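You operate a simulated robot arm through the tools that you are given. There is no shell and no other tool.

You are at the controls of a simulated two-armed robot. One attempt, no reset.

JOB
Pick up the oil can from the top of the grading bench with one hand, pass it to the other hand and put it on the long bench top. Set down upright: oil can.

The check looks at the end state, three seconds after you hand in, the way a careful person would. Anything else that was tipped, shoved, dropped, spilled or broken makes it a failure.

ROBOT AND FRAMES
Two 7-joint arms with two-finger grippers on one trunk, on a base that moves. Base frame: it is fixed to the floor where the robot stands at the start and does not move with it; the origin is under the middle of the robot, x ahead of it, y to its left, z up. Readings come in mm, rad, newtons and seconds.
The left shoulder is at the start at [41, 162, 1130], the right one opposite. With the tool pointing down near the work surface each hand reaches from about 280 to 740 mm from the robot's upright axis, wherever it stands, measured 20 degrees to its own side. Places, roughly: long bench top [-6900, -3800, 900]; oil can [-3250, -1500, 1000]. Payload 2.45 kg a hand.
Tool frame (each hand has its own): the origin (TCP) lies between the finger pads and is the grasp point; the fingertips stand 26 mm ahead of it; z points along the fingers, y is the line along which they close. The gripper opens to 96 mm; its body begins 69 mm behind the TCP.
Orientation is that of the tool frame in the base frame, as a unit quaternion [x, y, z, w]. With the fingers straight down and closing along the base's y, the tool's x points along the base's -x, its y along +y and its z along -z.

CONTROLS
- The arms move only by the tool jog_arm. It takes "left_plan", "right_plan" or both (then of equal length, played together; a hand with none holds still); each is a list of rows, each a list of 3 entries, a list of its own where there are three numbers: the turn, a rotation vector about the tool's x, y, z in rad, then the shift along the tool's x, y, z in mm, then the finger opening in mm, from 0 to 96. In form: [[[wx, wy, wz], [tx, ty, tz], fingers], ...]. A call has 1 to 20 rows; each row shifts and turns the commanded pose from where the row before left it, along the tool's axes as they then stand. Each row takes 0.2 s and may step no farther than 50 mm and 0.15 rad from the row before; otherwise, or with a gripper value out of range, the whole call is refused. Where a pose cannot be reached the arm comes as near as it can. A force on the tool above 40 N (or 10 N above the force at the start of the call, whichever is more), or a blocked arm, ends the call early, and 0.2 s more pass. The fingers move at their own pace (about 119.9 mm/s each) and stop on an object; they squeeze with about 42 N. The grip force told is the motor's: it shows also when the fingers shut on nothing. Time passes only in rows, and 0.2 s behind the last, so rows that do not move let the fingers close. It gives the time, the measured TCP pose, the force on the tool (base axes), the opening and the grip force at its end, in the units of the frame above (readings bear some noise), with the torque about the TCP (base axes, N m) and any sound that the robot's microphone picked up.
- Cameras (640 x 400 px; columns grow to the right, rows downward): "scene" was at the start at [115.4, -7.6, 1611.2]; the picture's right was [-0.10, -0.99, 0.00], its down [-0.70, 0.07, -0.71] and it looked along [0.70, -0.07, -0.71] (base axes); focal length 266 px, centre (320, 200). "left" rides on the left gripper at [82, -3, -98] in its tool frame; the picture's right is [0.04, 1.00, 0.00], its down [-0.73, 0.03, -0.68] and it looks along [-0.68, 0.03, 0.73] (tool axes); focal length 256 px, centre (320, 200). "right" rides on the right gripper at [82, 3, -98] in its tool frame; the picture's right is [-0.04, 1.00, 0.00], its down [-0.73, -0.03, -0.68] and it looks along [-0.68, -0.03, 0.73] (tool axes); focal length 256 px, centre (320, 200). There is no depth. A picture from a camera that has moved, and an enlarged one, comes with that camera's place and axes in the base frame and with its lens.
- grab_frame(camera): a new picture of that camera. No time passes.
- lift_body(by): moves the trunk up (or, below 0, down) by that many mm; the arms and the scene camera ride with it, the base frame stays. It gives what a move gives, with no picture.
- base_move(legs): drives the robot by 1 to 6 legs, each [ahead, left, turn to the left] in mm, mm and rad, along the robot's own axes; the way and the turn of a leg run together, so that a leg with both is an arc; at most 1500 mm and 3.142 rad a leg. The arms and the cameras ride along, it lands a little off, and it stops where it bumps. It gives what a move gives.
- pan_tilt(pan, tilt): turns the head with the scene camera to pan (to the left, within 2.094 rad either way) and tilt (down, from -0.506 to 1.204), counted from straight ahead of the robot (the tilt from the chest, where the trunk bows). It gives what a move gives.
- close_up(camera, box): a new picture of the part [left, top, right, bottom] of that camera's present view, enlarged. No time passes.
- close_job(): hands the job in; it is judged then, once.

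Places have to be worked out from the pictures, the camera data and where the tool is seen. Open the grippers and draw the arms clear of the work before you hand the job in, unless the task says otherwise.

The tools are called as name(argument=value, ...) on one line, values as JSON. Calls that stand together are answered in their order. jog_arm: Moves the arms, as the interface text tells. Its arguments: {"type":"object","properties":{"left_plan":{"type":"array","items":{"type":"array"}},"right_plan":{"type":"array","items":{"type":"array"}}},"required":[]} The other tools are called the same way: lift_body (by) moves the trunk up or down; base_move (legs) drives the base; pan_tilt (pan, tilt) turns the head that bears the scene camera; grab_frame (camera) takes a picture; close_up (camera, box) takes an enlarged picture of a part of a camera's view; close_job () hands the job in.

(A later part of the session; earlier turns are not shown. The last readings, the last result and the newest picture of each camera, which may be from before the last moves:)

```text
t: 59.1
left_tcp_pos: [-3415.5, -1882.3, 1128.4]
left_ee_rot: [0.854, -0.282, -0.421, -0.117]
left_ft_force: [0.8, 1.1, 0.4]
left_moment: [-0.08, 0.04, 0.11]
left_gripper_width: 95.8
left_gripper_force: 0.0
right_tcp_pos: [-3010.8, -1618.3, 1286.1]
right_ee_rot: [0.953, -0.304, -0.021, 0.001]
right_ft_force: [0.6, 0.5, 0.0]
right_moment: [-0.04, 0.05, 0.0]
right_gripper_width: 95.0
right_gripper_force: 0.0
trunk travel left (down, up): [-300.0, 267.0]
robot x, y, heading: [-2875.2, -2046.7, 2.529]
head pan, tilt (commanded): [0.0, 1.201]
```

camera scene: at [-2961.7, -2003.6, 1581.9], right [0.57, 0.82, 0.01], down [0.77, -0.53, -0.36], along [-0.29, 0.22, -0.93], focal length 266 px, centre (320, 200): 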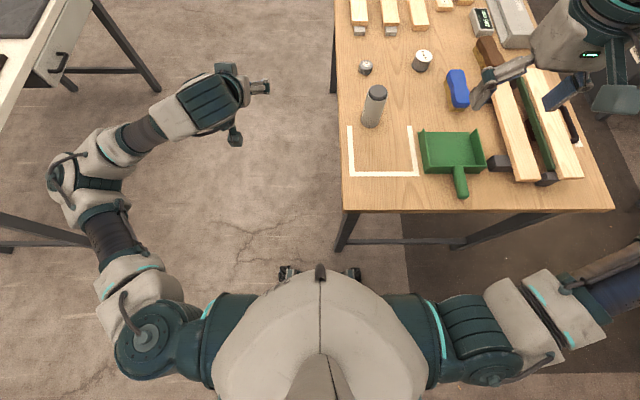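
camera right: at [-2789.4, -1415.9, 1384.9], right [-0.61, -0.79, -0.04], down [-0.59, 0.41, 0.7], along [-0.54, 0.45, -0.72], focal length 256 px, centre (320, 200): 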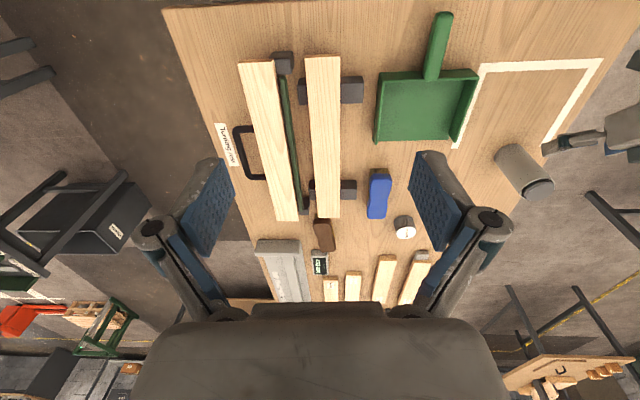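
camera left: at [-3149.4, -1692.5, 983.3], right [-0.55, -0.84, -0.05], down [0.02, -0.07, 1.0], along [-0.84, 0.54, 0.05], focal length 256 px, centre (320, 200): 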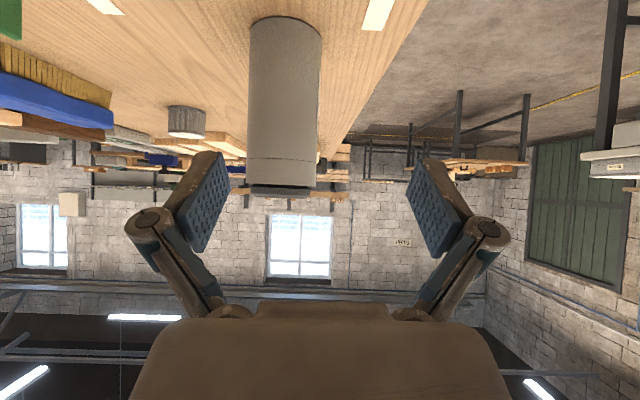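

There is still a slow sway, possibly kept alive by the hand holding against it. I'll let time pass using head moves only and sample the readings.

pan_tilt(pan=0.0, tilt=0.8)

pan_tilt(pan=0.0, tilt=0.9)

pan_tilt(pan=0.0, tilt=0.8)

pan_tilt(pan=0.0, tilt=0.9)

pan_tilt(pan=0.0, tilt=0.8)

grab_frame(camera="scene")

```text
t: 60.0
left_tcp_pos: [-3413.8, -1878.2, 1128.6]
left_ee_rot: [0.854, -0.281, -0.422, -0.116]
left_ft_force: [1.1, 1.6, 0.6]
left_moment: [-0.08, 0.09, 0.09]
left_gripper_width: 95.8
left_gripper_force: 0.0
right_tcp_pos: [-3008.2, -1615.1, 1285.1]
right_ee_rot: [0.952, -0.304, -0.022, 0.002]
right_ft_force: [0.1, 0.3, -0.2]
right_moment: [-0.09, 0.08, 0.04]
right_gripper_width: 94.9
right_gripper_force: 0.1
trunk travel left (down, up): [-300.0, 267.0]
robot x, y, heading: [-2869.4, -2043.3, 2.529]
head pan, tilt (commanded): [0.0, 0.799]
```

```text
t: 60.6
left_tcp_pos: [-3419.3, -1883.4, 1128.0]
left_ee_rot: [0.855, -0.279, -0.421, -0.118]
left_ft_force: [0.3, 0.7, 0.3]
left_moment: [-0.05, 0.03, 0.07]
left_gripper_width: 96.0
left_gripper_force: 0.1
right_tcp_pos: [-3014.1, -1621.3, 1286.8]
right_ee_rot: [0.952, -0.304, -0.021, 0.0]
right_ft_force: [0.6, 0.5, -0.6]
right_moment: [-0.05, 0.01, 0.0]
right_gripper_width: 95.0
right_gripper_force: 0.0
trunk travel left (down, up): [-300.0, 267.0]
robot x, y, heading: [-2875.0, -2039.4, 2.527]
head pan, tilt (commanded): [0.0, 0.901]
```

```text
t: 61.3
left_tcp_pos: [-3441.4, -1916.3, 1122.4]
left_ee_rot: [0.858, -0.271, -0.417, -0.127]
left_ft_force: [-0.5, -1.7, -0.2]
left_moment: [0.07, -0.04, -0.13]
left_gripper_width: 95.9
left_gripper_force: 0.1
right_tcp_pos: [-3038.1, -1655.4, 1294.0]
right_ee_rot: [0.953, -0.301, -0.017, -0.014]
right_ft_force: [-0.5, 0.1, -0.3]
right_moment: [0.09, -0.02, 0.03]
right_gripper_width: 95.1
right_gripper_force: 0.2
trunk travel left (down, up): [-300.0, 267.0]
robot x, y, heading: [-2883.3, -2048.7, 2.532]
head pan, tilt (commanded): [0.0, 0.799]
```

```text
t: 62.0
left_tcp_pos: [-3438.1, -1911.9, 1122.9]
left_ee_rot: [0.858, -0.273, -0.417, -0.126]
left_ft_force: [-0.7, -0.2, 0.5]
left_moment: [0.03, -0.04, -0.06]
left_gripper_width: 96.2
left_gripper_force: 0.0
right_tcp_pos: [-3033.7, -1651.5, 1292.2]
right_ee_rot: [0.953, -0.301, -0.017, -0.013]
right_ft_force: [-0.1, 0.0, 0.0]
right_moment: [0.06, 0.0, 0.02]
right_gripper_width: 94.7
right_gripper_force: 0.0
trunk travel left (down, up): [-300.0, 267.0]
robot x, y, heading: [-2880.0, -2045.0, 2.532]
head pan, tilt (commanded): [0.0, 0.901]
```

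```text
t: 62.6
left_tcp_pos: [-3416.0, -1879.6, 1128.4]
left_ee_rot: [0.855, -0.281, -0.421, -0.116]
left_ft_force: [1.4, 1.3, 0.0]
left_moment: [-0.08, 0.04, 0.1]
left_gripper_width: 95.9
left_gripper_force: 0.1
right_tcp_pos: [-3010.5, -1617.7, 1286.5]
right_ee_rot: [0.952, -0.304, -0.02, 0.002]
right_ft_force: [-0.1, 0.4, -0.4]
right_moment: [-0.05, 0.01, 0.03]
right_gripper_width: 95.1
right_gripper_force: 0.1
trunk travel left (down, up): [-300.0, 267.0]
robot x, y, heading: [-2874.4, -2040.6, 2.532]
head pan, tilt (commanded): [0.0, 0.799]
```

```text
taken
camera scene: at [-2952.1, -1948.7, 1609.4], right [0.58, 0.82, -0.02], down [0.58, -0.43, -0.69], along [-0.58, 0.39, -0.72], focal length 266 px, centre (320, 200)
```

scene: 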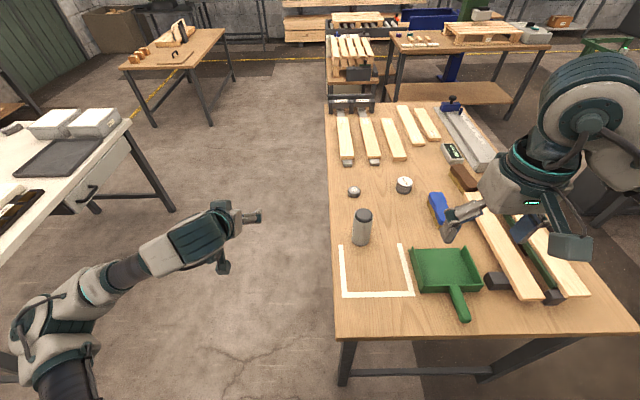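

The body flips between two roll states about 2° apart, and this only appeared with the left arm sprawled out. I'll fold the left arm back to a compact tool-down pose (smaller steps this time) and see if the rocking stops.

jog_arm(left_plan=[[[0, 0.145, 0], [0, 0, 0], 96], [[0, 0.145, 0], [0, 0, 0], 96], [[0, 0.145, 0], [0, 0, 0], 96], [[0, 0.145, 0], [0, 0, 0], 96], [[0, 0.145, 0], [0, 0, 0], 96], [[0, 0.145, 0], [0, 0, 0], 96], [[0, 0, 0], [25, 10, -30], 96], [[0, 0, 0], [25, 10, -30], 96], [[0, 0, 0], [25, 10, -30], 96], [[0, 0, 0], [25, 10, -30], 96], [[0, 0, 0], [25, 10, -10], 96]])

pan_tilt(pan=0.0, tilt=0.9)

pan_tilt(pan=0.0, tilt=0.8)

pan_tilt(pan=0.0, tilt=0.9)

pan_tilt(pan=0.0, tilt=0.8)

```text
t: 65.0
left_tcp_pos: [-3344.1, -2003.4, 1253.8]
left_ee_rot: [0.953, -0.303, -0.02, 0.009]
left_ft_force: [0.5, 0.3, 0.2]
left_moment: [-0.03, 0.01, -0.01]
left_gripper_width: 96.0
left_gripper_force: 0.0
right_tcp_pos: [-3018.2, -1631.0, 1288.1]
right_ee_rot: [0.953, -0.304, -0.02, -0.003]
right_ft_force: [1.0, 0.6, 0.4]
right_moment: [-0.02, 0.04, -0.05]
right_gripper_width: 95.0
right_gripper_force: 0.1
trunk travel left (down, up): [-300.0, 267.0]
robot x, y, heading: [-2878.9, -2041.4, 2.528]
head pan, tilt (commanded): [0.0, 0.799]
```

```text
t: 65.7
left_tcp_pos: [-3365.1, -2030.8, 1247.8]
left_ee_rot: [0.954, -0.3, -0.015, -0.002]
left_ft_force: [-0.7, -0.2, -1.3]
left_moment: [0.07, -0.09, 0.01]
left_gripper_width: 95.9
left_gripper_force: 0.1
right_tcp_pos: [-3038.8, -1658.3, 1294.1]
right_ee_rot: [0.953, -0.302, -0.017, -0.016]
right_ft_force: [-0.2, -1.8, 0.0]
right_moment: [0.13, -0.1, 0.01]
right_gripper_width: 95.2
right_gripper_force: 0.1
trunk travel left (down, up): [-300.0, 267.0]
robot x, y, heading: [-2880.5, -2047.7, 2.531]
head pan, tilt (commanded): [0.0, 0.901]
```

```text
t: 66.4
left_tcp_pos: [-3353.0, -2013.3, 1250.9]
left_ee_rot: [0.953, -0.301, -0.019, 0.004]
left_ft_force: [-0.8, -0.6, -0.5]
left_moment: [-0.04, 0.0, 0.0]
left_gripper_width: 96.1
left_gripper_force: 0.1
right_tcp_pos: [-3027.3, -1641.7, 1289.0]
right_ee_rot: [0.953, -0.301, -0.017, -0.007]
right_ft_force: [-0.3, 0.1, -0.4]
right_moment: [0.02, -0.01, 0.0]
right_gripper_width: 95.2
right_gripper_force: 0.0
trunk travel left (down, up): [-300.0, 267.0]
robot x, y, heading: [-2880.6, -2045.3, 2.523]
head pan, tilt (commanded): [0.0, 0.799]
```

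```text
t: 67.0
left_tcp_pos: [-3334.3, -1985.7, 1255.6]
left_ee_rot: [0.953, -0.302, -0.022, 0.015]
left_ft_force: [1.2, 0.5, 0.8]
left_moment: [-0.07, 0.06, -0.01]
left_gripper_width: 95.8
left_gripper_force: 0.1
right_tcp_pos: [-3009.6, -1613.4, 1284.8]
right_ee_rot: [0.953, -0.304, -0.021, 0.003]
right_ft_force: [0.9, 0.6, 0.6]
right_moment: [-0.08, 0.03, -0.03]
right_gripper_width: 95.0
right_gripper_force: 0.0
trunk travel left (down, up): [-300.0, 267.0]
robot x, y, heading: [-2875.4, -2039.6, 2.532]
head pan, tilt (commanded): [0.0, 0.901]
```

```text
t: 67.7
left_tcp_pos: [-3348.3, -2007.9, 1252.1]
left_ee_rot: [0.953, -0.302, -0.019, 0.007]
left_ft_force: [0.7, -0.4, 0.4]
left_moment: [-0.06, 0.02, -0.01]
left_gripper_width: 96.1
left_gripper_force: 0.0
right_tcp_pos: [-3022.4, -1634.9, 1289.8]
right_ee_rot: [0.953, -0.303, -0.018, -0.005]
right_ft_force: [0.1, 0.0, 0.3]
right_moment: [0.02, 0.03, 0.02]
right_gripper_width: 95.3
right_gripper_force: 0.1
trunk travel left (down, up): [-300.0, 267.0]
robot x, y, heading: [-2877.9, -2040.3, 2.531]
head pan, tilt (commanded): [0.0, 0.799]
```

The sway continues even with the arms compact. I'll sample at finer time steps to learn its period and whether it decays.

jog_arm(right_plan=[[[0, 0, 0], [0, 0, 0], 96]])

jog_arm(right_plan=[[[0, 0, 0], [0, 0, 0], 96]])

jog_arm(right_plan=[[[0, 0, 0], [0, 0, 0], 96]])

jog_arm(right_plan=[[[0, 0, 0], [0, 0, 0], 96]])

jog_arm(right_plan=[[[0, 0, 0], [0, 0, 0], 96]])

jog_arm(right_plan=[[[0, 0, 0], [0, 0, 0], 96]])

```text
t: 68.1
left_tcp_pos: [-3345.0, -2002.2, 1253.0]
left_ee_rot: [0.953, -0.302, -0.021, 0.01]
left_ft_force: [0.4, -0.2, -0.3]
left_moment: [-0.02, 0.02, 0.01]
left_gripper_width: 95.9
left_gripper_force: 0.0
right_tcp_pos: [-3019.8, -1630.3, 1288.0]
right_ee_rot: [0.953, -0.302, -0.019, -0.003]
right_ft_force: [0.4, -0.5, 0.1]
right_moment: [-0.02, -0.02, 0.0]
right_gripper_width: 96.1
right_gripper_force: 0.0
trunk travel left (down, up): [-300.0, 267.0]
robot x, y, heading: [-2879.5, -2043.9, 2.527]
head pan, tilt (commanded): [0.0, 0.799]
```

```text
t: 68.5
left_tcp_pos: [-3358.6, -2022.2, 1248.8]
left_ee_rot: [0.954, -0.301, -0.016, 0.0]
left_ft_force: [-0.8, 0.1, 0.2]
left_moment: [0.03, -0.04, 0.01]
left_gripper_width: 96.0
left_gripper_force: 0.1
right_tcp_pos: [-3032.5, -1650.4, 1292.3]
right_ee_rot: [0.953, -0.301, -0.017, -0.012]
right_ft_force: [-0.1, -0.3, 0.3]
right_moment: [0.04, -0.03, 0.04]
right_gripper_width: 96.2
right_gripper_force: 0.1
trunk travel left (down, up): [-300.0, 267.0]
robot x, y, heading: [-2878.7, -2044.2, 2.532]
head pan, tilt (commanded): [0.0, 0.799]
```

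```text
t: 68.9
left_tcp_pos: [-3336.4, -1989.8, 1255.8]
left_ee_rot: [0.953, -0.303, -0.022, 0.014]
left_ft_force: [0.4, -0.1, -0.2]
left_moment: [-0.05, 0.04, 0.0]
left_gripper_width: 96.0
left_gripper_force: 0.1
right_tcp_pos: [-3009.3, -1617.2, 1284.7]
right_ee_rot: [0.952, -0.304, -0.02, 0.002]
right_ft_force: [0.4, 1.5, 0.3]
right_moment: [-0.08, 0.03, -0.02]
right_gripper_width: 96.0
right_gripper_force: 0.0
trunk travel left (down, up): [-300.0, 267.0]
robot x, y, heading: [-2879.6, -2043.4, 2.529]
head pan, tilt (commanded): [0.0, 0.799]
```

```text
t: 69.5
left_tcp_pos: [-3347.3, -2011.0, 1253.6]
left_ee_rot: [0.954, -0.3, -0.021, 0.006]
left_ft_force: [-0.3, 0.1, 1.1]
left_moment: [-0.03, 0.03, -0.02]
left_gripper_width: 96.1
left_gripper_force: 0.0
right_tcp_pos: [-3021.0, -1638.0, 1290.3]
right_ee_rot: [0.953, -0.303, -0.022, -0.005]
right_ft_force: [0.1, 0.2, -0.2]
right_moment: [0.01, 0.03, 0.01]
right_gripper_width: 95.7
right_gripper_force: 0.0
trunk travel left (down, up): [-300.0, 267.0]
robot x, y, heading: [-2882.3, -2046.8, 2.53]
head pan, tilt (commanded): [0.0, 0.799]
stopped in row 1 (right hand): the arm was blocked; the commanded pose is now the measured one
```

```text
t: 69.9
left_tcp_pos: [-3348.5, -2011.5, 1252.9]
left_ee_rot: [0.954, -0.3, -0.02, 0.007]
left_ft_force: [-0.3, 0.3, -0.1]
left_moment: [-0.05, 0.0, 0.02]
left_gripper_width: 95.8
left_gripper_force: 0.1
right_tcp_pos: [-3021.0, -1637.7, 1289.3]
right_ee_rot: [0.953, -0.302, -0.021, -0.005]
right_ft_force: [-0.2, 0.1, -0.5]
right_moment: [0.03, -0.01, 0.0]
right_gripper_width: 96.2
right_gripper_force: 0.1
trunk travel left (down, up): [-300.0, 267.0]
robot x, y, heading: [-2882.5, -2047.0, 2.525]
head pan, tilt (commanded): [0.0, 0.799]
```

```text
t: 70.3
left_tcp_pos: [-3355.6, -2024.2, 1251.9]
left_ee_rot: [0.954, -0.3, -0.018, 0.001]
left_ft_force: [-0.1, 0.3, -0.6]
left_moment: [0.01, -0.04, 0.03]
left_gripper_width: 95.8
left_gripper_force: 0.0
right_tcp_pos: [-3031.0, -1650.4, 1292.6]
right_ee_rot: [0.953, -0.302, -0.019, -0.01]
right_ft_force: [0.3, -0.1, 0.0]
right_moment: [0.02, -0.02, 0.0]
right_gripper_width: 96.0
right_gripper_force: 0.1
trunk travel left (down, up): [-300.0, 267.0]
robot x, y, heading: [-2879.5, -2051.0, 2.533]
head pan, tilt (commanded): [0.0, 0.799]
```

It is a fast, barely damped roll oscillation. I'll try a short straight backward move, which may settle the base on its wheels, and sample again.

base_move(legs=[[-60, 0, 0]])

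pan_tilt(pan=0.0, tilt=0.9)

pan_tilt(pan=0.0, tilt=0.8)

pan_tilt(pan=0.0, tilt=0.75)

pan_tilt(pan=0.0, tilt=0.8)

```text
t: 71.3
left_tcp_pos: [-3306.2, -2047.6, 1249.7]
left_ee_rot: [0.954, -0.3, -0.017, 0.005]
left_ft_force: [-1.2, -0.9, -0.5]
left_moment: [0.03, -0.06, -0.03]
left_gripper_width: 96.0
left_gripper_force: 0.1
right_tcp_pos: [-2980.2, -1673.1, 1289.1]
right_ee_rot: [0.953, -0.302, -0.018, -0.005]
right_ft_force: [0.0, -0.2, 0.1]
right_moment: [0.0, -0.02, -0.01]
right_gripper_width: 95.9
right_gripper_force: 0.0
trunk travel left (down, up): [-300.0, 267.0]
robot x, y, heading: [-2830.3, -2080.3, 2.531]
head pan, tilt (commanded): [0.0, 0.799]
```

```text
t: 72.0
left_tcp_pos: [-3304.5, -2061.1, 1253.0]
left_ee_rot: [0.954, -0.298, -0.019, 0.002]
left_ft_force: [0.4, -0.1, -0.4]
left_moment: [0.01, 0.0, -0.01]
left_gripper_width: 96.3
left_gripper_force: 0.1
right_tcp_pos: [-2978.9, -1687.8, 1293.4]
right_ee_rot: [0.953, -0.301, -0.022, -0.01]
right_ft_force: [0.3, -0.3, -0.9]
right_moment: [-0.01, 0.04, 0.03]
right_gripper_width: 96.0
right_gripper_force: 0.1
trunk travel left (down, up): [-300.0, 267.0]
robot x, y, heading: [-2835.6, -2086.1, 2.531]
head pan, tilt (commanded): [0.0, 0.901]
```

```text
t: 72.6
left_tcp_pos: [-3288.5, -2040.2, 1256.8]
left_ee_rot: [0.954, -0.3, -0.023, 0.01]
left_ft_force: [0.2, -0.4, -0.1]
left_moment: [0.0, 0.01, -0.01]
left_gripper_width: 95.9
left_gripper_force: 0.0
right_tcp_pos: [-2963.6, -1667.8, 1290.4]
right_ee_rot: [0.953, -0.302, -0.023, -0.001]
right_ft_force: [0.0, 0.2, 0.1]
right_moment: [-0.01, 0.01, 0.0]
right_gripper_width: 96.1
right_gripper_force: 0.1
trunk travel left (down, up): [-300.0, 267.0]
robot x, y, heading: [-2827.7, -2084.1, 2.529]
head pan, tilt (commanded): [0.0, 0.799]
```

```text
t: 73.3
left_tcp_pos: [-3281.9, -2029.8, 1259.3]
left_ee_rot: [0.953, -0.301, -0.024, 0.014]
left_ft_force: [0.1, 0.2, -0.6]
left_moment: [-0.04, 0.01, 0.01]
left_gripper_width: 96.0
left_gripper_force: 0.1
right_tcp_pos: [-2955.6, -1655.7, 1287.1]
right_ee_rot: [0.953, -0.303, -0.024, 0.003]
right_ft_force: [0.4, -0.2, -0.3]
right_moment: [-0.02, -0.03, -0.01]
right_gripper_width: 95.8
right_gripper_force: 0.1
trunk travel left (down, up): [-300.0, 267.0]
robot x, y, heading: [-2828.7, -2079.5, 2.531]
head pan, tilt (commanded): [0.0, 0.75]
```

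```text
t: 73.9
left_tcp_pos: [-3303.0, -2057.0, 1253.6]
left_ee_rot: [0.954, -0.299, -0.02, 0.003]
left_ft_force: [-0.1, -0.2, 0.4]
left_moment: [0.05, -0.05, -0.03]
left_gripper_width: 96.0
left_gripper_force: 0.0
right_tcp_pos: [-2976.9, -1685.1, 1292.7]
right_ee_rot: [0.953, -0.302, -0.021, -0.008]
right_ft_force: [0.3, -0.6, 0.8]
right_moment: [0.05, -0.05, 0.0]
right_gripper_width: 96.0
right_gripper_force: 0.1
trunk travel left (down, up): [-300.0, 267.0]
robot x, y, heading: [-2832.2, -2084.3, 2.528]
head pan, tilt (commanded): [0.0, 0.799]
```

The rocking persists, and the hands read a slight backward pitch as well, as if something were under the base. I'll look down around the base on both sides.

pan_tilt(pan=1.3, tilt=1.2)

grab_frame(camera="scene")

pan_tilt(pan=-1.3, tilt=1.2)

grab_frame(camera="scene")

pan_tilt(pan=0.0, tilt=1.2)

grab_frame(camera="scene")

```text
t: 75.4
left_tcp_pos: [-3290.4, -2041.9, 1257.4]
left_ee_rot: [0.954, -0.3, -0.022, 0.01]
left_ft_force: [-0.6, 0.8, 0.4]
left_moment: [-0.01, -0.01, 0.01]
left_gripper_width: 96.2
left_gripper_force: 0.1
right_tcp_pos: [-2965.2, -1668.9, 1289.3]
right_ee_rot: [0.953, -0.302, -0.023, -0.003]
right_ft_force: [0.2, 0.0, -1.2]
right_moment: [0.02, 0.02, -0.02]
right_gripper_width: 96.2
right_gripper_force: 0.0
trunk travel left (down, up): [-300.0, 267.0]
robot x, y, heading: [-2833.8, -2083.7, 2.534]
head pan, tilt (commanded): [1.3, 1.201]
```

```text
taken
camera scene: at [-2895.9, -2086.9, 1582.7], right [-0.64, 0.77, -0.01], down [0.72, 0.59, -0.37], along [-0.28, -0.24, -0.93], focal length 266 px, centre (320, 200)
```

scene: 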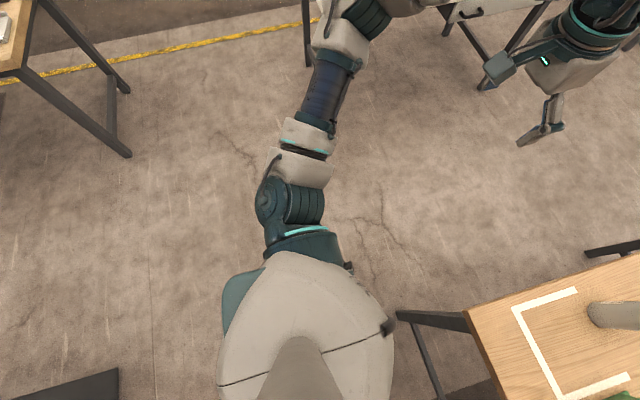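

```text
t: 77.7
left_tcp_pos: [-3289.0, -2038.8, 1257.0]
left_ee_rot: [0.953, -0.301, -0.023, 0.012]
left_ft_force: [0.5, -0.4, -0.1]
left_moment: [-0.03, -0.02, 0.02]
left_gripper_width: 95.9
left_gripper_force: 0.1
right_tcp_pos: [-2961.9, -1665.1, 1289.1]
right_ee_rot: [0.953, -0.301, -0.023, -0.001]
right_ft_force: [0.2, -0.7, 0.6]
right_moment: [0.0, 0.02, 0.0]
right_gripper_width: 96.2
right_gripper_force: 0.1
trunk travel left (down, up): [-300.0, 267.0]
robot x, y, heading: [-2826.8, -2076.9, 2.532]
head pan, tilt (commanded): [-1.3, 1.201]
```

```text
taken
camera scene: at [-2842.2, -2010.3, 1582.4], right [0.94, -0.33, 0.0], down [-0.31, -0.88, -0.36], along [0.12, 0.34, -0.93], focal length 266 px, centre (320, 200)
```

scene: 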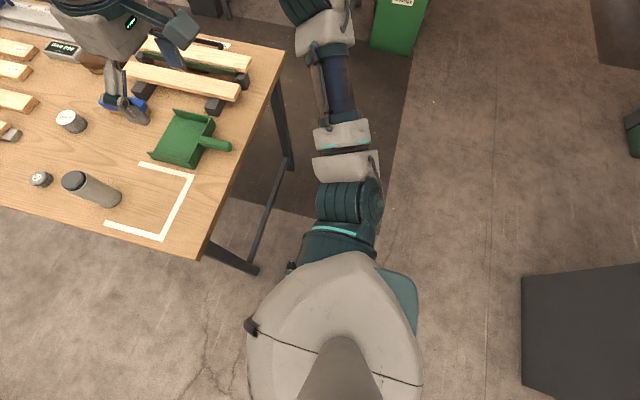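

```text
t: 79.2
left_tcp_pos: [-3300.5, -2056.3, 1254.0]
left_ee_rot: [0.954, -0.298, -0.02, 0.003]
left_ft_force: [-0.1, -0.5, 0.0]
left_moment: [0.01, -0.05, 0.02]
left_gripper_width: 96.0
left_gripper_force: 0.0
right_tcp_pos: [-2975.4, -1681.8, 1293.8]
right_ee_rot: [0.953, -0.301, -0.022, -0.009]
right_ft_force: [-0.3, -0.8, -0.4]
right_moment: [0.02, -0.03, -0.03]
right_gripper_width: 96.0
right_gripper_force: 0.1
trunk travel left (down, up): [-300.0, 267.0]
robot x, y, heading: [-2835.0, -2086.0, 2.529]
head pan, tilt (commanded): [0.0, 1.201]
```

```text
taken
camera scene: at [-2914.1, -2041.7, 1582.2], right [0.57, 0.82, 0.01], down [0.77, -0.53, -0.36], along [-0.29, 0.21, -0.93], focal length 266 px, centre (320, 200)
```

scene: 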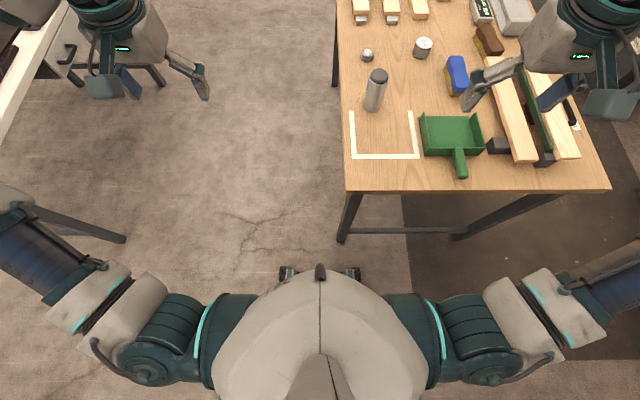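

Nothing lies under the base; the sway seems to be slowly shrinking (±13 mm now). I'll wait longer to let it decay.

pan_tilt(pan=0.0, tilt=0.7)

pan_tilt(pan=0.0, tilt=1.1)

pan_tilt(pan=0.0, tilt=0.7)

pan_tilt(pan=0.0, tilt=1.1)

pan_tilt(pan=0.0, tilt=0.7)

pan_tilt(pan=0.0, tilt=0.8)

pan_tilt(pan=0.0, tilt=0.75)

pan_tilt(pan=0.0, tilt=0.8)

```text
t: 80.1
left_tcp_pos: [-3300.9, -2054.7, 1253.4]
left_ee_rot: [0.954, -0.298, -0.02, 0.003]
left_ft_force: [-0.3, 0.0, 0.6]
left_moment: [0.06, 0.01, 0.05]
left_gripper_width: 95.9
left_gripper_force: 0.1
right_tcp_pos: [-2976.2, -1682.3, 1293.1]
right_ee_rot: [0.953, -0.302, -0.022, -0.007]
right_ft_force: [0.3, -0.5, -0.7]
right_moment: [0.03, -0.02, 0.03]
right_gripper_width: 96.1
right_gripper_force: 0.0
trunk travel left (down, up): [-300.0, 267.0]
robot x, y, heading: [-2834.1, -2082.5, 2.533]
head pan, tilt (commanded): [0.0, 0.7]
```

```text
t: 81.0
left_tcp_pos: [-3299.3, -2055.4, 1254.3]
left_ee_rot: [0.954, -0.299, -0.021, 0.004]
left_ft_force: [0.2, -0.1, 0.4]
left_moment: [0.01, -0.02, 0.0]
left_gripper_width: 96.0
left_gripper_force: 0.1
right_tcp_pos: [-2973.7, -1679.3, 1291.9]
right_ee_rot: [0.953, -0.302, -0.022, -0.007]
right_ft_force: [-0.5, -0.3, 0.8]
right_moment: [0.07, -0.02, 0.01]
right_gripper_width: 96.0
right_gripper_force: 0.2
trunk travel left (down, up): [-300.0, 267.0]
robot x, y, heading: [-2834.4, -2082.5, 2.53]
head pan, tilt (commanded): [0.0, 1.1]
```

```text
t: 81.8
left_tcp_pos: [-3297.1, -2050.4, 1254.0]
left_ee_rot: [0.954, -0.299, -0.02, 0.006]
left_ft_force: [-0.1, -0.7, 0.0]
left_moment: [-0.01, -0.01, -0.02]
left_gripper_width: 96.3
left_gripper_force: 0.1
right_tcp_pos: [-2971.3, -1677.3, 1292.8]
right_ee_rot: [0.953, -0.301, -0.022, -0.005]
right_ft_force: [0.1, -0.2, -0.6]
right_moment: [0.01, -0.03, 0.03]
right_gripper_width: 96.0
right_gripper_force: 0.1
trunk travel left (down, up): [-300.0, 267.0]
robot x, y, heading: [-2835.8, -2083.6, 2.53]
head pan, tilt (commanded): [0.0, 0.7]
```

```text
t: 82.7
left_tcp_pos: [-3294.2, -2046.5, 1255.7]
left_ee_rot: [0.954, -0.299, -0.021, 0.007]
left_ft_force: [-0.6, 0.1, 0.2]
left_moment: [0.04, -0.04, 0.01]
left_gripper_width: 96.1
left_gripper_force: 0.1
right_tcp_pos: [-2970.0, -1674.4, 1291.1]
right_ee_rot: [0.953, -0.301, -0.022, -0.005]
right_ft_force: [0.4, -0.3, 0.0]
right_moment: [0.03, -0.03, 0.02]
right_gripper_width: 95.8
right_gripper_force: 0.1
trunk travel left (down, up): [-300.0, 267.0]
robot x, y, heading: [-2833.2, -2081.7, 2.531]
head pan, tilt (commanded): [0.0, 1.1]
```

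```text
t: 83.6
left_tcp_pos: [-3293.6, -2044.7, 1254.8]
left_ee_rot: [0.954, -0.299, -0.021, 0.01]
left_ft_force: [0.3, 0.0, 0.1]
left_moment: [0.0, 0.01, 0.03]
left_gripper_width: 96.3
left_gripper_force: 0.1
right_tcp_pos: [-2968.0, -1671.5, 1290.6]
right_ee_rot: [0.953, -0.302, -0.023, -0.004]
right_ft_force: [-0.3, 0.1, 0.9]
right_moment: [-0.05, 0.01, 0.01]
right_gripper_width: 95.7
right_gripper_force: 0.1
trunk travel left (down, up): [-300.0, 267.0]
robot x, y, heading: [-2831.2, -2081.9, 2.526]
head pan, tilt (commanded): [0.0, 0.7]
```

```text
t: 84.2
left_tcp_pos: [-3287.0, -2037.4, 1258.1]
left_ee_rot: [0.954, -0.3, -0.024, 0.012]
left_ft_force: [0.2, 0.2, 0.5]
left_moment: [-0.02, -0.01, 0.0]
left_gripper_width: 96.0
left_gripper_force: 0.0
right_tcp_pos: [-2961.5, -1661.9, 1289.1]
right_ee_rot: [0.953, -0.302, -0.024, -0.001]
right_ft_force: [0.9, 0.4, -0.2]
right_moment: [-0.02, 0.02, 0.03]
right_gripper_width: 96.2
right_gripper_force: 0.0
trunk travel left (down, up): [-300.0, 267.0]
robot x, y, heading: [-2831.5, -2081.5, 2.529]
head pan, tilt (commanded): [0.0, 0.799]
```

```text
t: 84.9
left_tcp_pos: [-3293.7, -2048.4, 1254.4]
left_ee_rot: [0.954, -0.3, -0.021, 0.007]
left_ft_force: [0.0, 0.5, 0.1]
left_moment: [0.02, -0.01, 0.0]
left_gripper_width: 96.1
left_gripper_force: 0.1
right_tcp_pos: [-2968.6, -1673.4, 1291.0]
right_ee_rot: [0.953, -0.302, -0.022, -0.005]
right_ft_force: [-0.2, 0.0, 0.2]
right_moment: [-0.01, 0.0, 0.0]
right_gripper_width: 95.9
right_gripper_force: 0.0
trunk travel left (down, up): [-300.0, 267.0]
robot x, y, heading: [-2833.6, -2081.5, 2.533]
head pan, tilt (commanded): [0.0, 0.75]
```

```text
t: 85.5
left_tcp_pos: [-3294.7, -2046.8, 1255.5]
left_ee_rot: [0.954, -0.299, -0.021, 0.007]
left_ft_force: [-0.2, -0.5, -0.7]
left_moment: [-0.02, -0.01, -0.03]
left_gripper_width: 96.1
left_gripper_force: 0.2
right_tcp_pos: [-2969.0, -1674.2, 1291.5]
right_ee_rot: [0.953, -0.303, -0.022, -0.005]
right_ft_force: [-0.4, 0.7, 0.1]
right_moment: [-0.01, -0.02, 0.02]
right_gripper_width: 96.0
right_gripper_force: 0.0
trunk travel left (down, up): [-300.0, 267.0]
robot x, y, heading: [-2834.1, -2081.1, 2.528]
head pan, tilt (commanded): [0.0, 0.799]
```

The sway decays (centre steady now), so it comes from sideways base moves and I'll avoid those. The can is now about 707 mm ahead and 164 mm to the right of my axis, straight ahead of the right shoulder. I'll tilt the right hand gently to ~50° first.

jog_arm(right_plan=[[[0, -0.1035, 0], [0, 0, 0], 96], [[0, -0.1035, 0], [0, 0, 0], 96], [[0, -0.1035, 0], [0, 0, 0], 96], [[0, -0.1035, 0], [0, 0, 0], 96], [[0, -0.1035, 0], [0, 0, 0], 96], [[0, -0.1035, 0], [0, 0, 0], 96], [[0, -0.1035, 0], [0, 0, 0], 96], [[0, -0.1035, 0], [0, 0, 0], 96], [[0, 0, 0], [0, 0, 0], 96]])

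pan_tilt(pan=-0.2, tilt=0.8)

grab_frame(camera="scene")

```text
t: 87.5
left_tcp_pos: [-3292.7, -2044.6, 1256.1]
left_ee_rot: [0.954, -0.3, -0.022, 0.009]
left_ft_force: [0.4, -0.4, -0.2]
left_moment: [0.01, 0.01, 0.0]
left_gripper_width: 95.9
left_gripper_force: 0.0
right_tcp_pos: [-2967.2, -1671.2, 1290.2]
right_ee_rot: [0.863, -0.275, -0.404, -0.124]
right_ft_force: [-0.1, -0.3, 0.0]
right_moment: [-0.02, -0.01, -0.02]
right_gripper_width: 96.0
right_gripper_force: 0.1
trunk travel left (down, up): [-300.0, 267.0]
robot x, y, heading: [-2832.4, -2080.9, 2.533]
head pan, tilt (commanded): [0.0, 0.799]
```

```text
t: 88.2
left_tcp_pos: [-3292.1, -2042.9, 1256.1]
left_ee_rot: [0.954, -0.3, -0.022, 0.009]
left_ft_force: [0.1, 0.3, -0.5]
left_moment: [-0.03, -0.01, -0.01]
left_gripper_width: 96.0
left_gripper_force: 0.0
right_tcp_pos: [-2966.2, -1670.4, 1290.7]
right_ee_rot: [0.863, -0.275, -0.405, -0.125]
right_ft_force: [0.6, 0.4, -0.1]
right_moment: [0.0, 0.03, -0.02]
right_gripper_width: 95.8
right_gripper_force: 0.0
trunk travel left (down, up): [-300.0, 267.0]
robot x, y, heading: [-2833.4, -2081.2, 2.53]
head pan, tilt (commanded): [-0.201, 0.799]
```

```text
taken
camera scene: at [-2915.1, -2003.2, 1609.9], right [0.72, 0.69, 0.0], down [0.5, -0.52, -0.69], along [-0.48, 0.5, -0.72], focal length 266 px, centre (320, 200)
```

scene: 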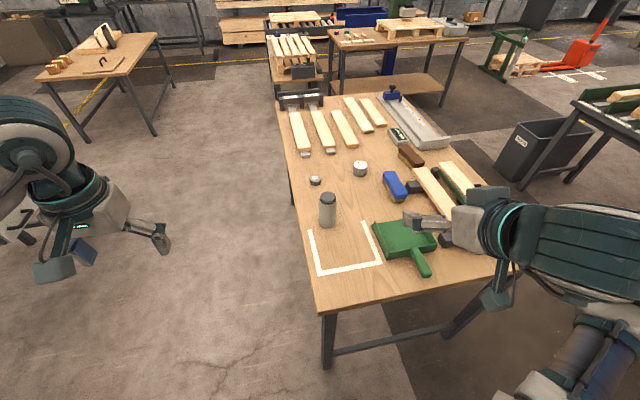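

The robot is steady again. I'll re-measure the can from this new viewpoint with a close-up.

close_up(camera="scene", box=[270, 165, 398, 245])

grab_frame(camera="right")

```text
5.00 times, centred on (334, 205) of scene
camera zoom: at [-2915.1, -2003.2, 1609.9], right [0.72, 0.69, 0.0], down [0.5, -0.52, -0.69], along [-0.48, 0.5, -0.72], focal length 1331 px, centre (250, 175)
```

zoom: 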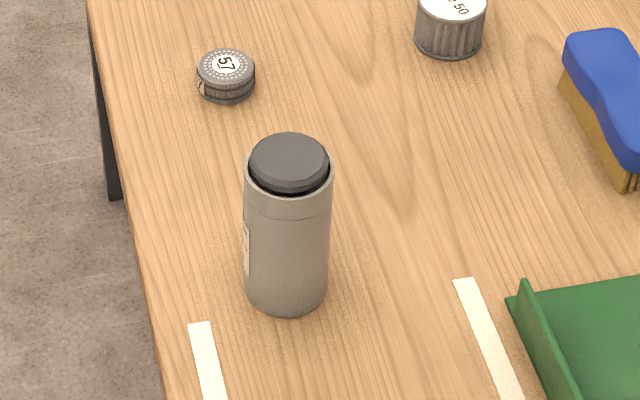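

```text
taken
camera right: at [-2865.2, -1745.4, 1290.1], right [-0.6, -0.8, 0.04], down [0.06, 0.0, 1.0], along [-0.8, 0.6, 0.05], focal length 256 px, centre (320, 200)
```

right: 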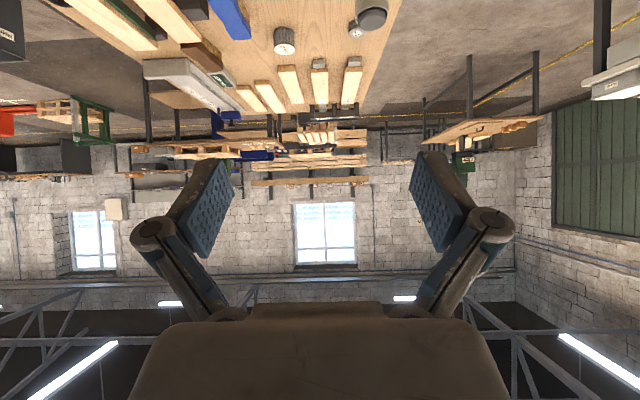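

The third viewpoint gives the can at (-3321,-1541), consistent with before. I'll move the right hand slowly to a pre-grasp point 120 mm short of it along the tool axis.

jog_arm(right_plan=[[[0, 0, 0], [4.45, 6.73, 29.04], 96], [[0, 0, 0], [4.45, 6.73, 29.04], 96], [[0, 0, 0], [4.45, 6.73, 29.04], 96], [[0, 0, 0], [4.45, 6.73, 29.04], 96], [[0, 0, 0], [4.45, 6.73, 29.04], 96], [[0, 0, 0], [4.45, 6.73, 29.04], 96], [[0, 0, 0], [4.45, 6.73, 29.04], 96], [[0, 0, 0], [4.45, 6.73, 29.04], 96], [[0, 0, 0], [4.45, 6.73, 29.04], 96], [[0, 0, 0], [4.45, 6.73, 29.04], 96], [[0, 0, 0], [4.45, 6.73, 29.04], 96], [[0, 0, 0], [4.45, 6.73, 29.04], 96], [[0, 0, 0], [4.45, 6.73, 29.04], 96], [[0, 0, 0], [4.45, 6.73, 29.04], 96], [[0, 0, 0], [0, 0, 0], 96], [[0, 0, 0], [0, 0, 0], 96]])

grab_frame(camera="right")

grab_frame(camera="scene")

```text
t: 91.6
left_tcp_pos: [-3292.6, -2045.4, 1256.7]
left_ee_rot: [0.954, -0.3, -0.022, 0.009]
left_ft_force: [-0.8, 0.7, -0.6]
left_moment: [-0.01, -0.01, 0.02]
left_gripper_width: 96.1
left_gripper_force: 0.0
right_tcp_pos: [-3241.7, -1596.4, 982.9]
right_ee_rot: [0.863, -0.274, -0.405, -0.124]
right_ft_force: [0.5, 0.6, -0.3]
right_moment: [-0.03, 0.0, 0.02]
right_gripper_width: 96.0
right_gripper_force: 0.1
trunk travel left (down, up): [-300.0, 267.0]
robot x, y, heading: [-2830.1, -2081.1, 2.533]
head pan, tilt (commanded): [-0.201, 0.799]
```

```text
taken
camera right: at [-3141.7, -1671.1, 982.8], right [-0.6, -0.8, 0.04], down [0.06, 0.0, 1.0], along [-0.8, 0.6, 0.05], focal length 256 px, centre (320, 200)
```

right: 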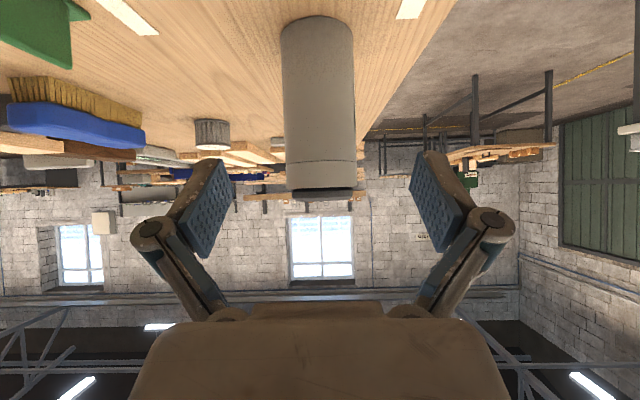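

```text
taken
camera scene: at [-2917.1, -2003.3, 1609.8], right [0.73, 0.69, 0.0], down [0.5, -0.52, -0.69], along [-0.48, 0.5, -0.72], focal length 266 px, centre (320, 200)
```

scene: 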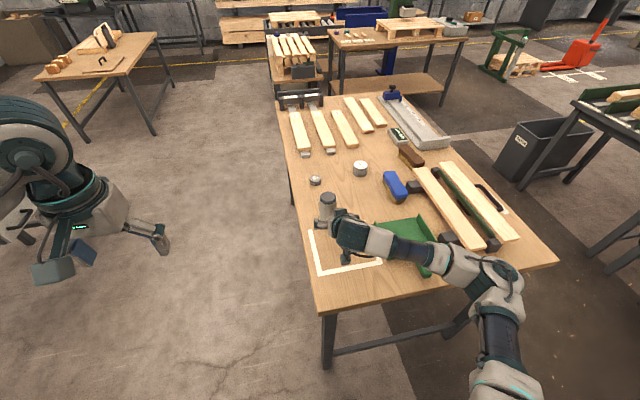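

The can is laterally centred between the pads (axis at column 320, matching where the TCP projects). I'll advance ~109 mm along the tool axis, stopping slightly short of the axis so the rim clears the palm, then look before closing.

jog_arm(right_plan=[[[0, 0, 0], [0, 0, 18], 96], [[0, 0, 0], [0, 0, 18], 96], [[0, 0, 0], [0, 0, 18], 96], [[0, 0, 0], [0, 0, 18], 96], [[0, 0, 0], [0, 0, 18], 96], [[0, 0, 0], [0, 0, 19], 96], [[0, 0, 0], [0, 0, 0], 96]])

grab_frame(camera="right")

close_up(camera="scene", box=[260, 170, 420, 270])

```text
t: 93.2
left_tcp_pos: [-3292.8, -2045.2, 1256.8]
left_ee_rot: [0.954, -0.299, -0.024, 0.008]
left_ft_force: [0.2, 0.0, 0.2]
left_moment: [0.0, 0.02, 0.02]
left_gripper_width: 96.0
left_gripper_force: 0.1
right_tcp_pos: [-3312.1, -1546.4, 912.8]
right_ee_rot: [0.863, -0.275, -0.404, -0.125]
right_ft_force: [0.2, -0.7, -0.6]
right_moment: [0.02, -0.01, 0.01]
right_gripper_width: 96.0
right_gripper_force: 0.0
trunk travel left (down, up): [-300.0, 267.0]
robot x, y, heading: [-2830.2, -2078.9, 2.533]
head pan, tilt (commanded): [-0.201, 0.799]
```

```text
taken
camera right: at [-3211.1, -1621.8, 912.9], right [-0.6, -0.8, 0.04], down [0.06, 0.0, 1.0], along [-0.8, 0.6, 0.05], focal length 256 px, centre (320, 200)
```

right: 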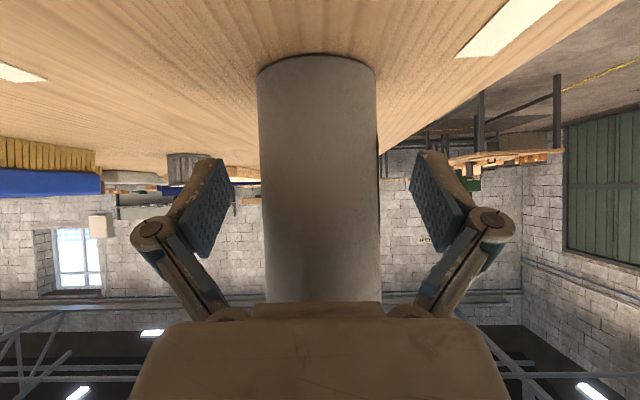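

```text
4.00 times, centred on (340, 220) of scene
camera zoom: at [-2917.3, -2003.5, 1609.8], right [0.73, 0.69, 0.0], down [0.5, -0.52, -0.69], along [-0.48, 0.5, -0.72], focal length 1065 px, centre (240, 120)
```

zoom: 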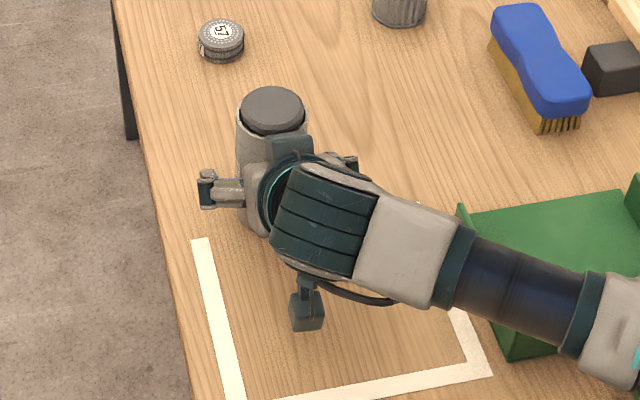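

The pads straddle the can evenly and the palm clears the rim. Closing the right gripper now.

jog_arm(right_plan=[[[0, 0, 0], [0, 0, 0], 70], [[0, 0, 0], [0, 0, 0], 62], [[0, 0, 0], [0, 0, 0], 40], [[0, 0, 0], [0, 0, 0], 40], [[0, 0, 0], [0, 0, 0], 40], [[0, 0, 0], [0, 0, 0], 40]])

grab_frame(camera="right")

close_up(camera="scene", box=[260, 170, 420, 270])

```text
t: 94.6
left_tcp_pos: [-3291.9, -2044.3, 1255.0]
left_ee_rot: [0.954, -0.299, -0.022, 0.008]
left_ft_force: [-0.1, 0.3, 0.2]
left_moment: [0.0, 0.0, 0.05]
left_gripper_width: 96.1
left_gripper_force: 0.0
right_tcp_pos: [-3313.4, -1545.6, 913.2]
right_ee_rot: [0.863, -0.276, -0.404, -0.125]
right_ft_force: [-1.1, 0.5, 0.1]
right_moment: [-0.01, -0.04, 0.0]
right_gripper_width: 59.2
right_gripper_force: 42.1
trunk travel left (down, up): [-300.0, 267.0]
robot x, y, heading: [-2833.1, -2083.4, 2.53]
head pan, tilt (commanded): [-0.201, 0.799]
```

```text
taken
camera right: at [-3211.1, -1621.8, 912.9], right [-0.6, -0.8, 0.04], down [0.06, 0.0, 1.0], along [-0.8, 0.6, 0.05], focal length 256 px, centre (320, 200)
```

right: 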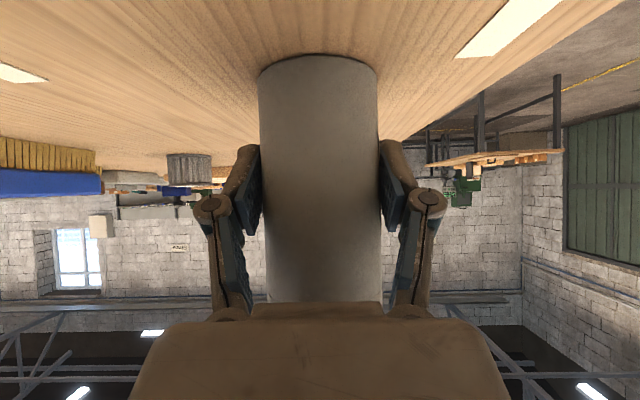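

```text
4.00 times, centred on (340, 220) of scene
camera zoom: at [-2917.5, -2003.3, 1609.8], right [0.73, 0.69, 0.0], down [0.5, -0.52, -0.69], along [-0.48, 0.5, -0.72], focal length 1065 px, centre (240, 120)
```

zoom: 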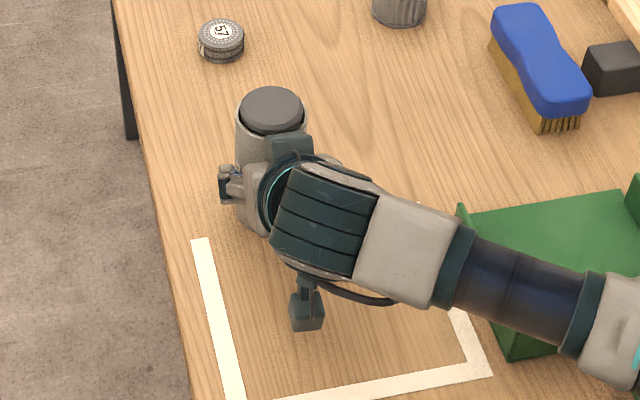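

Gripped: width 59.2 mm, grip 42 N. I'll lift slowly 20 mm and check the load.

jog_arm(right_plan=[[[0, 0, 0], [-3.8, 0, -3.2], 40], [[0, 0, 0], [-3.8, 0, -3.2], 40], [[0, 0, 0], [-3.8, 0, -3.2], 40], [[0, 0, 0], [-3.8, 0, -3.2], 40], [[0, 0, 0], [-3.8, 0, -3.2], 40], [[0, 0, 0], [0, 0, 0], 40]])

grab_frame(camera="right")

close_up(camera="scene", box=[260, 170, 420, 270])

```text
t: 96.0
left_tcp_pos: [-3293.0, -2042.9, 1256.3]
left_ee_rot: [0.954, -0.299, -0.021, 0.009]
left_ft_force: [0.5, 0.1, 0.1]
left_moment: [-0.02, 0.01, 0.04]
left_gripper_width: 96.0
left_gripper_force: 0.0
right_tcp_pos: [-3312.2, -1545.2, 937.0]
right_ee_rot: [0.864, -0.276, -0.403, -0.125]
right_ft_force: [-0.2, 0.0, -3.6]
right_moment: [-0.01, -0.02, -0.03]
right_gripper_width: 58.9
right_gripper_force: 41.8
trunk travel left (down, up): [-300.0, 267.0]
robot x, y, heading: [-2831.1, -2082.0, 2.532]
head pan, tilt (commanded): [-0.201, 0.799]
```

```text
taken
camera right: at [-3211.4, -1620.8, 937.3], right [-0.6, -0.8, 0.04], down [0.06, 0.0, 1.0], along [-0.8, 0.6, 0.05], focal length 256 px, centre (320, 200)
```

right: 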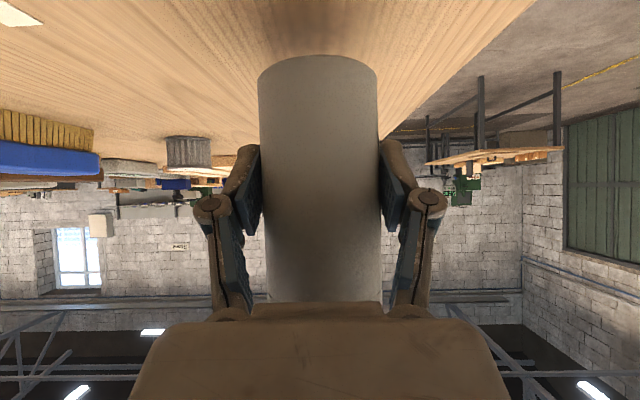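

```text
4.00 times, centred on (340, 220) of scene
camera zoom: at [-2918.2, -2002.5, 1609.6], right [0.73, 0.69, 0.0], down [0.5, -0.52, -0.69], along [-0.48, 0.5, -0.72], focal length 1065 px, centre (240, 120)
```

zoom: 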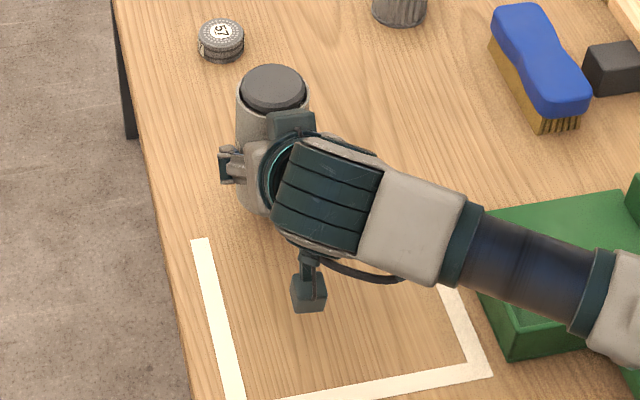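

The can is lifted cleanly (about 3.6 N) and sits unchanged in the grip. I'll raise it further and bring it to a hand-over spot in front of my chest, above and short of the bench clutter.

jog_arm(right_plan=[[[0, 0, 0], [-11.5, 0, -9.6], 40], [[0, 0, 0], [-11.5, 0, -9.6], 40], [[0, 0, 0], [-11.5, 0, -9.6], 40], [[0, 0, 0], [-11.5, 0, -9.6], 40], [[0, 0, 0], [4.26, 11.15, -15], 40], [[0, 0, 0], [4.26, 11.15, -15], 40], [[0, 0, 0], [4.26, 11.15, -15], 40], [[0, 0, 0], [4.26, 11.15, -15], 40], [[0, 0, 0], [4.26, 11.15, -15], 40], [[0, 0, 0], [4.26, 11.15, -15], 40], [[0, 0, 0], [4.26, 11.15, -15], 40], [[0, 0, 0], [4.26, 11.15, -15], 40], [[0, 0, 0], [4.26, 11.15, -15], 40], [[0, 0, 0], [4.26, 11.15, -15], 40], [[0, 0, 0], [4.26, 11.15, -15], 40], [[0, 0, 0], [4.26, 11.15, -15], 40], [[0, 0, 0], [4.26, 11.15, -15], 40], [[0, 0, 0], [0, 0, 0], 40]])

pan_tilt(pan=0.0, tilt=0.7)

grab_frame(camera="scene")

grab_frame(camera="left")

```text
t: 99.8
left_tcp_pos: [-3293.5, -2045.2, 1255.3]
left_ee_rot: [0.954, -0.3, -0.022, 0.008]
left_ft_force: [0.3, 0.4, -0.2]
left_moment: [0.0, 0.04, -0.01]
left_gripper_width: 96.3
left_gripper_force: 0.1
right_tcp_pos: [-3243.4, -1772.3, 1080.6]
right_ee_rot: [0.864, -0.274, -0.404, -0.124]
right_ft_force: [-0.5, 0.4, -3.6]
right_moment: [-0.02, -0.01, -0.03]
right_gripper_width: 58.8
right_gripper_force: 41.9
trunk travel left (down, up): [-300.0, 267.0]
robot x, y, heading: [-2831.0, -2083.0, 2.529]
head pan, tilt (commanded): [-0.201, 0.799]
```

```text
t: 100.6
left_tcp_pos: [-3292.5, -2044.5, 1255.7]
left_ee_rot: [0.954, -0.299, -0.022, 0.009]
left_ft_force: [0.1, 0.0, -0.7]
left_moment: [0.01, 0.02, -0.02]
left_gripper_width: 96.1
left_gripper_force: 0.0
right_tcp_pos: [-3243.8, -1771.6, 1081.6]
right_ee_rot: [0.864, -0.275, -0.404, -0.124]
right_ft_force: [-0.5, -1.3, -3.8]
right_moment: [-0.03, -0.05, 0.01]
right_gripper_width: 58.9
right_gripper_force: 42.3
trunk travel left (down, up): [-300.0, 267.0]
robot x, y, heading: [-2831.0, -2081.6, 2.53]
head pan, tilt (commanded): [0.0, 0.7]
```

```text
taken
camera scene: at [-2932.4, -2014.0, 1617.9], right [0.57, 0.82, 0.0], down [0.53, -0.37, -0.76], along [-0.62, 0.44, -0.65], focal length 266 px, centre (320, 200)
```

scene: 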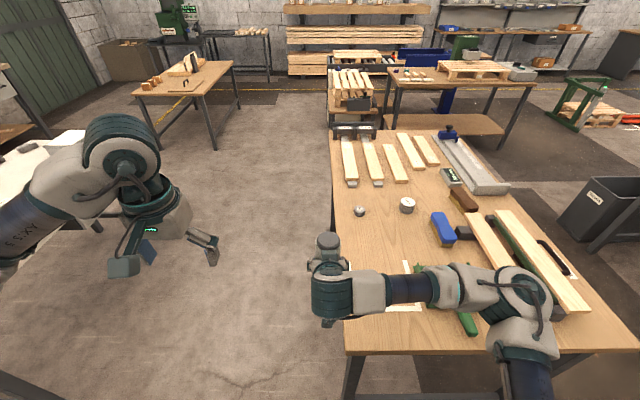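

```text
taken
camera left: at [-3220.4, -2088.1, 1350.6], right [-0.54, -0.84, 0.03], down [-0.59, 0.4, 0.71], along [-0.61, 0.36, -0.71], focal length 256 px, centre (320, 200)
```

left: 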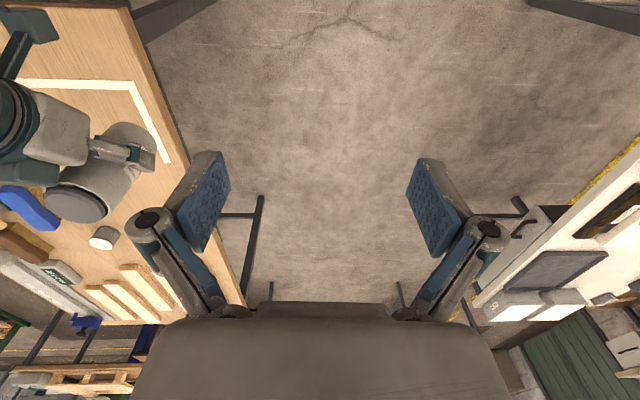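

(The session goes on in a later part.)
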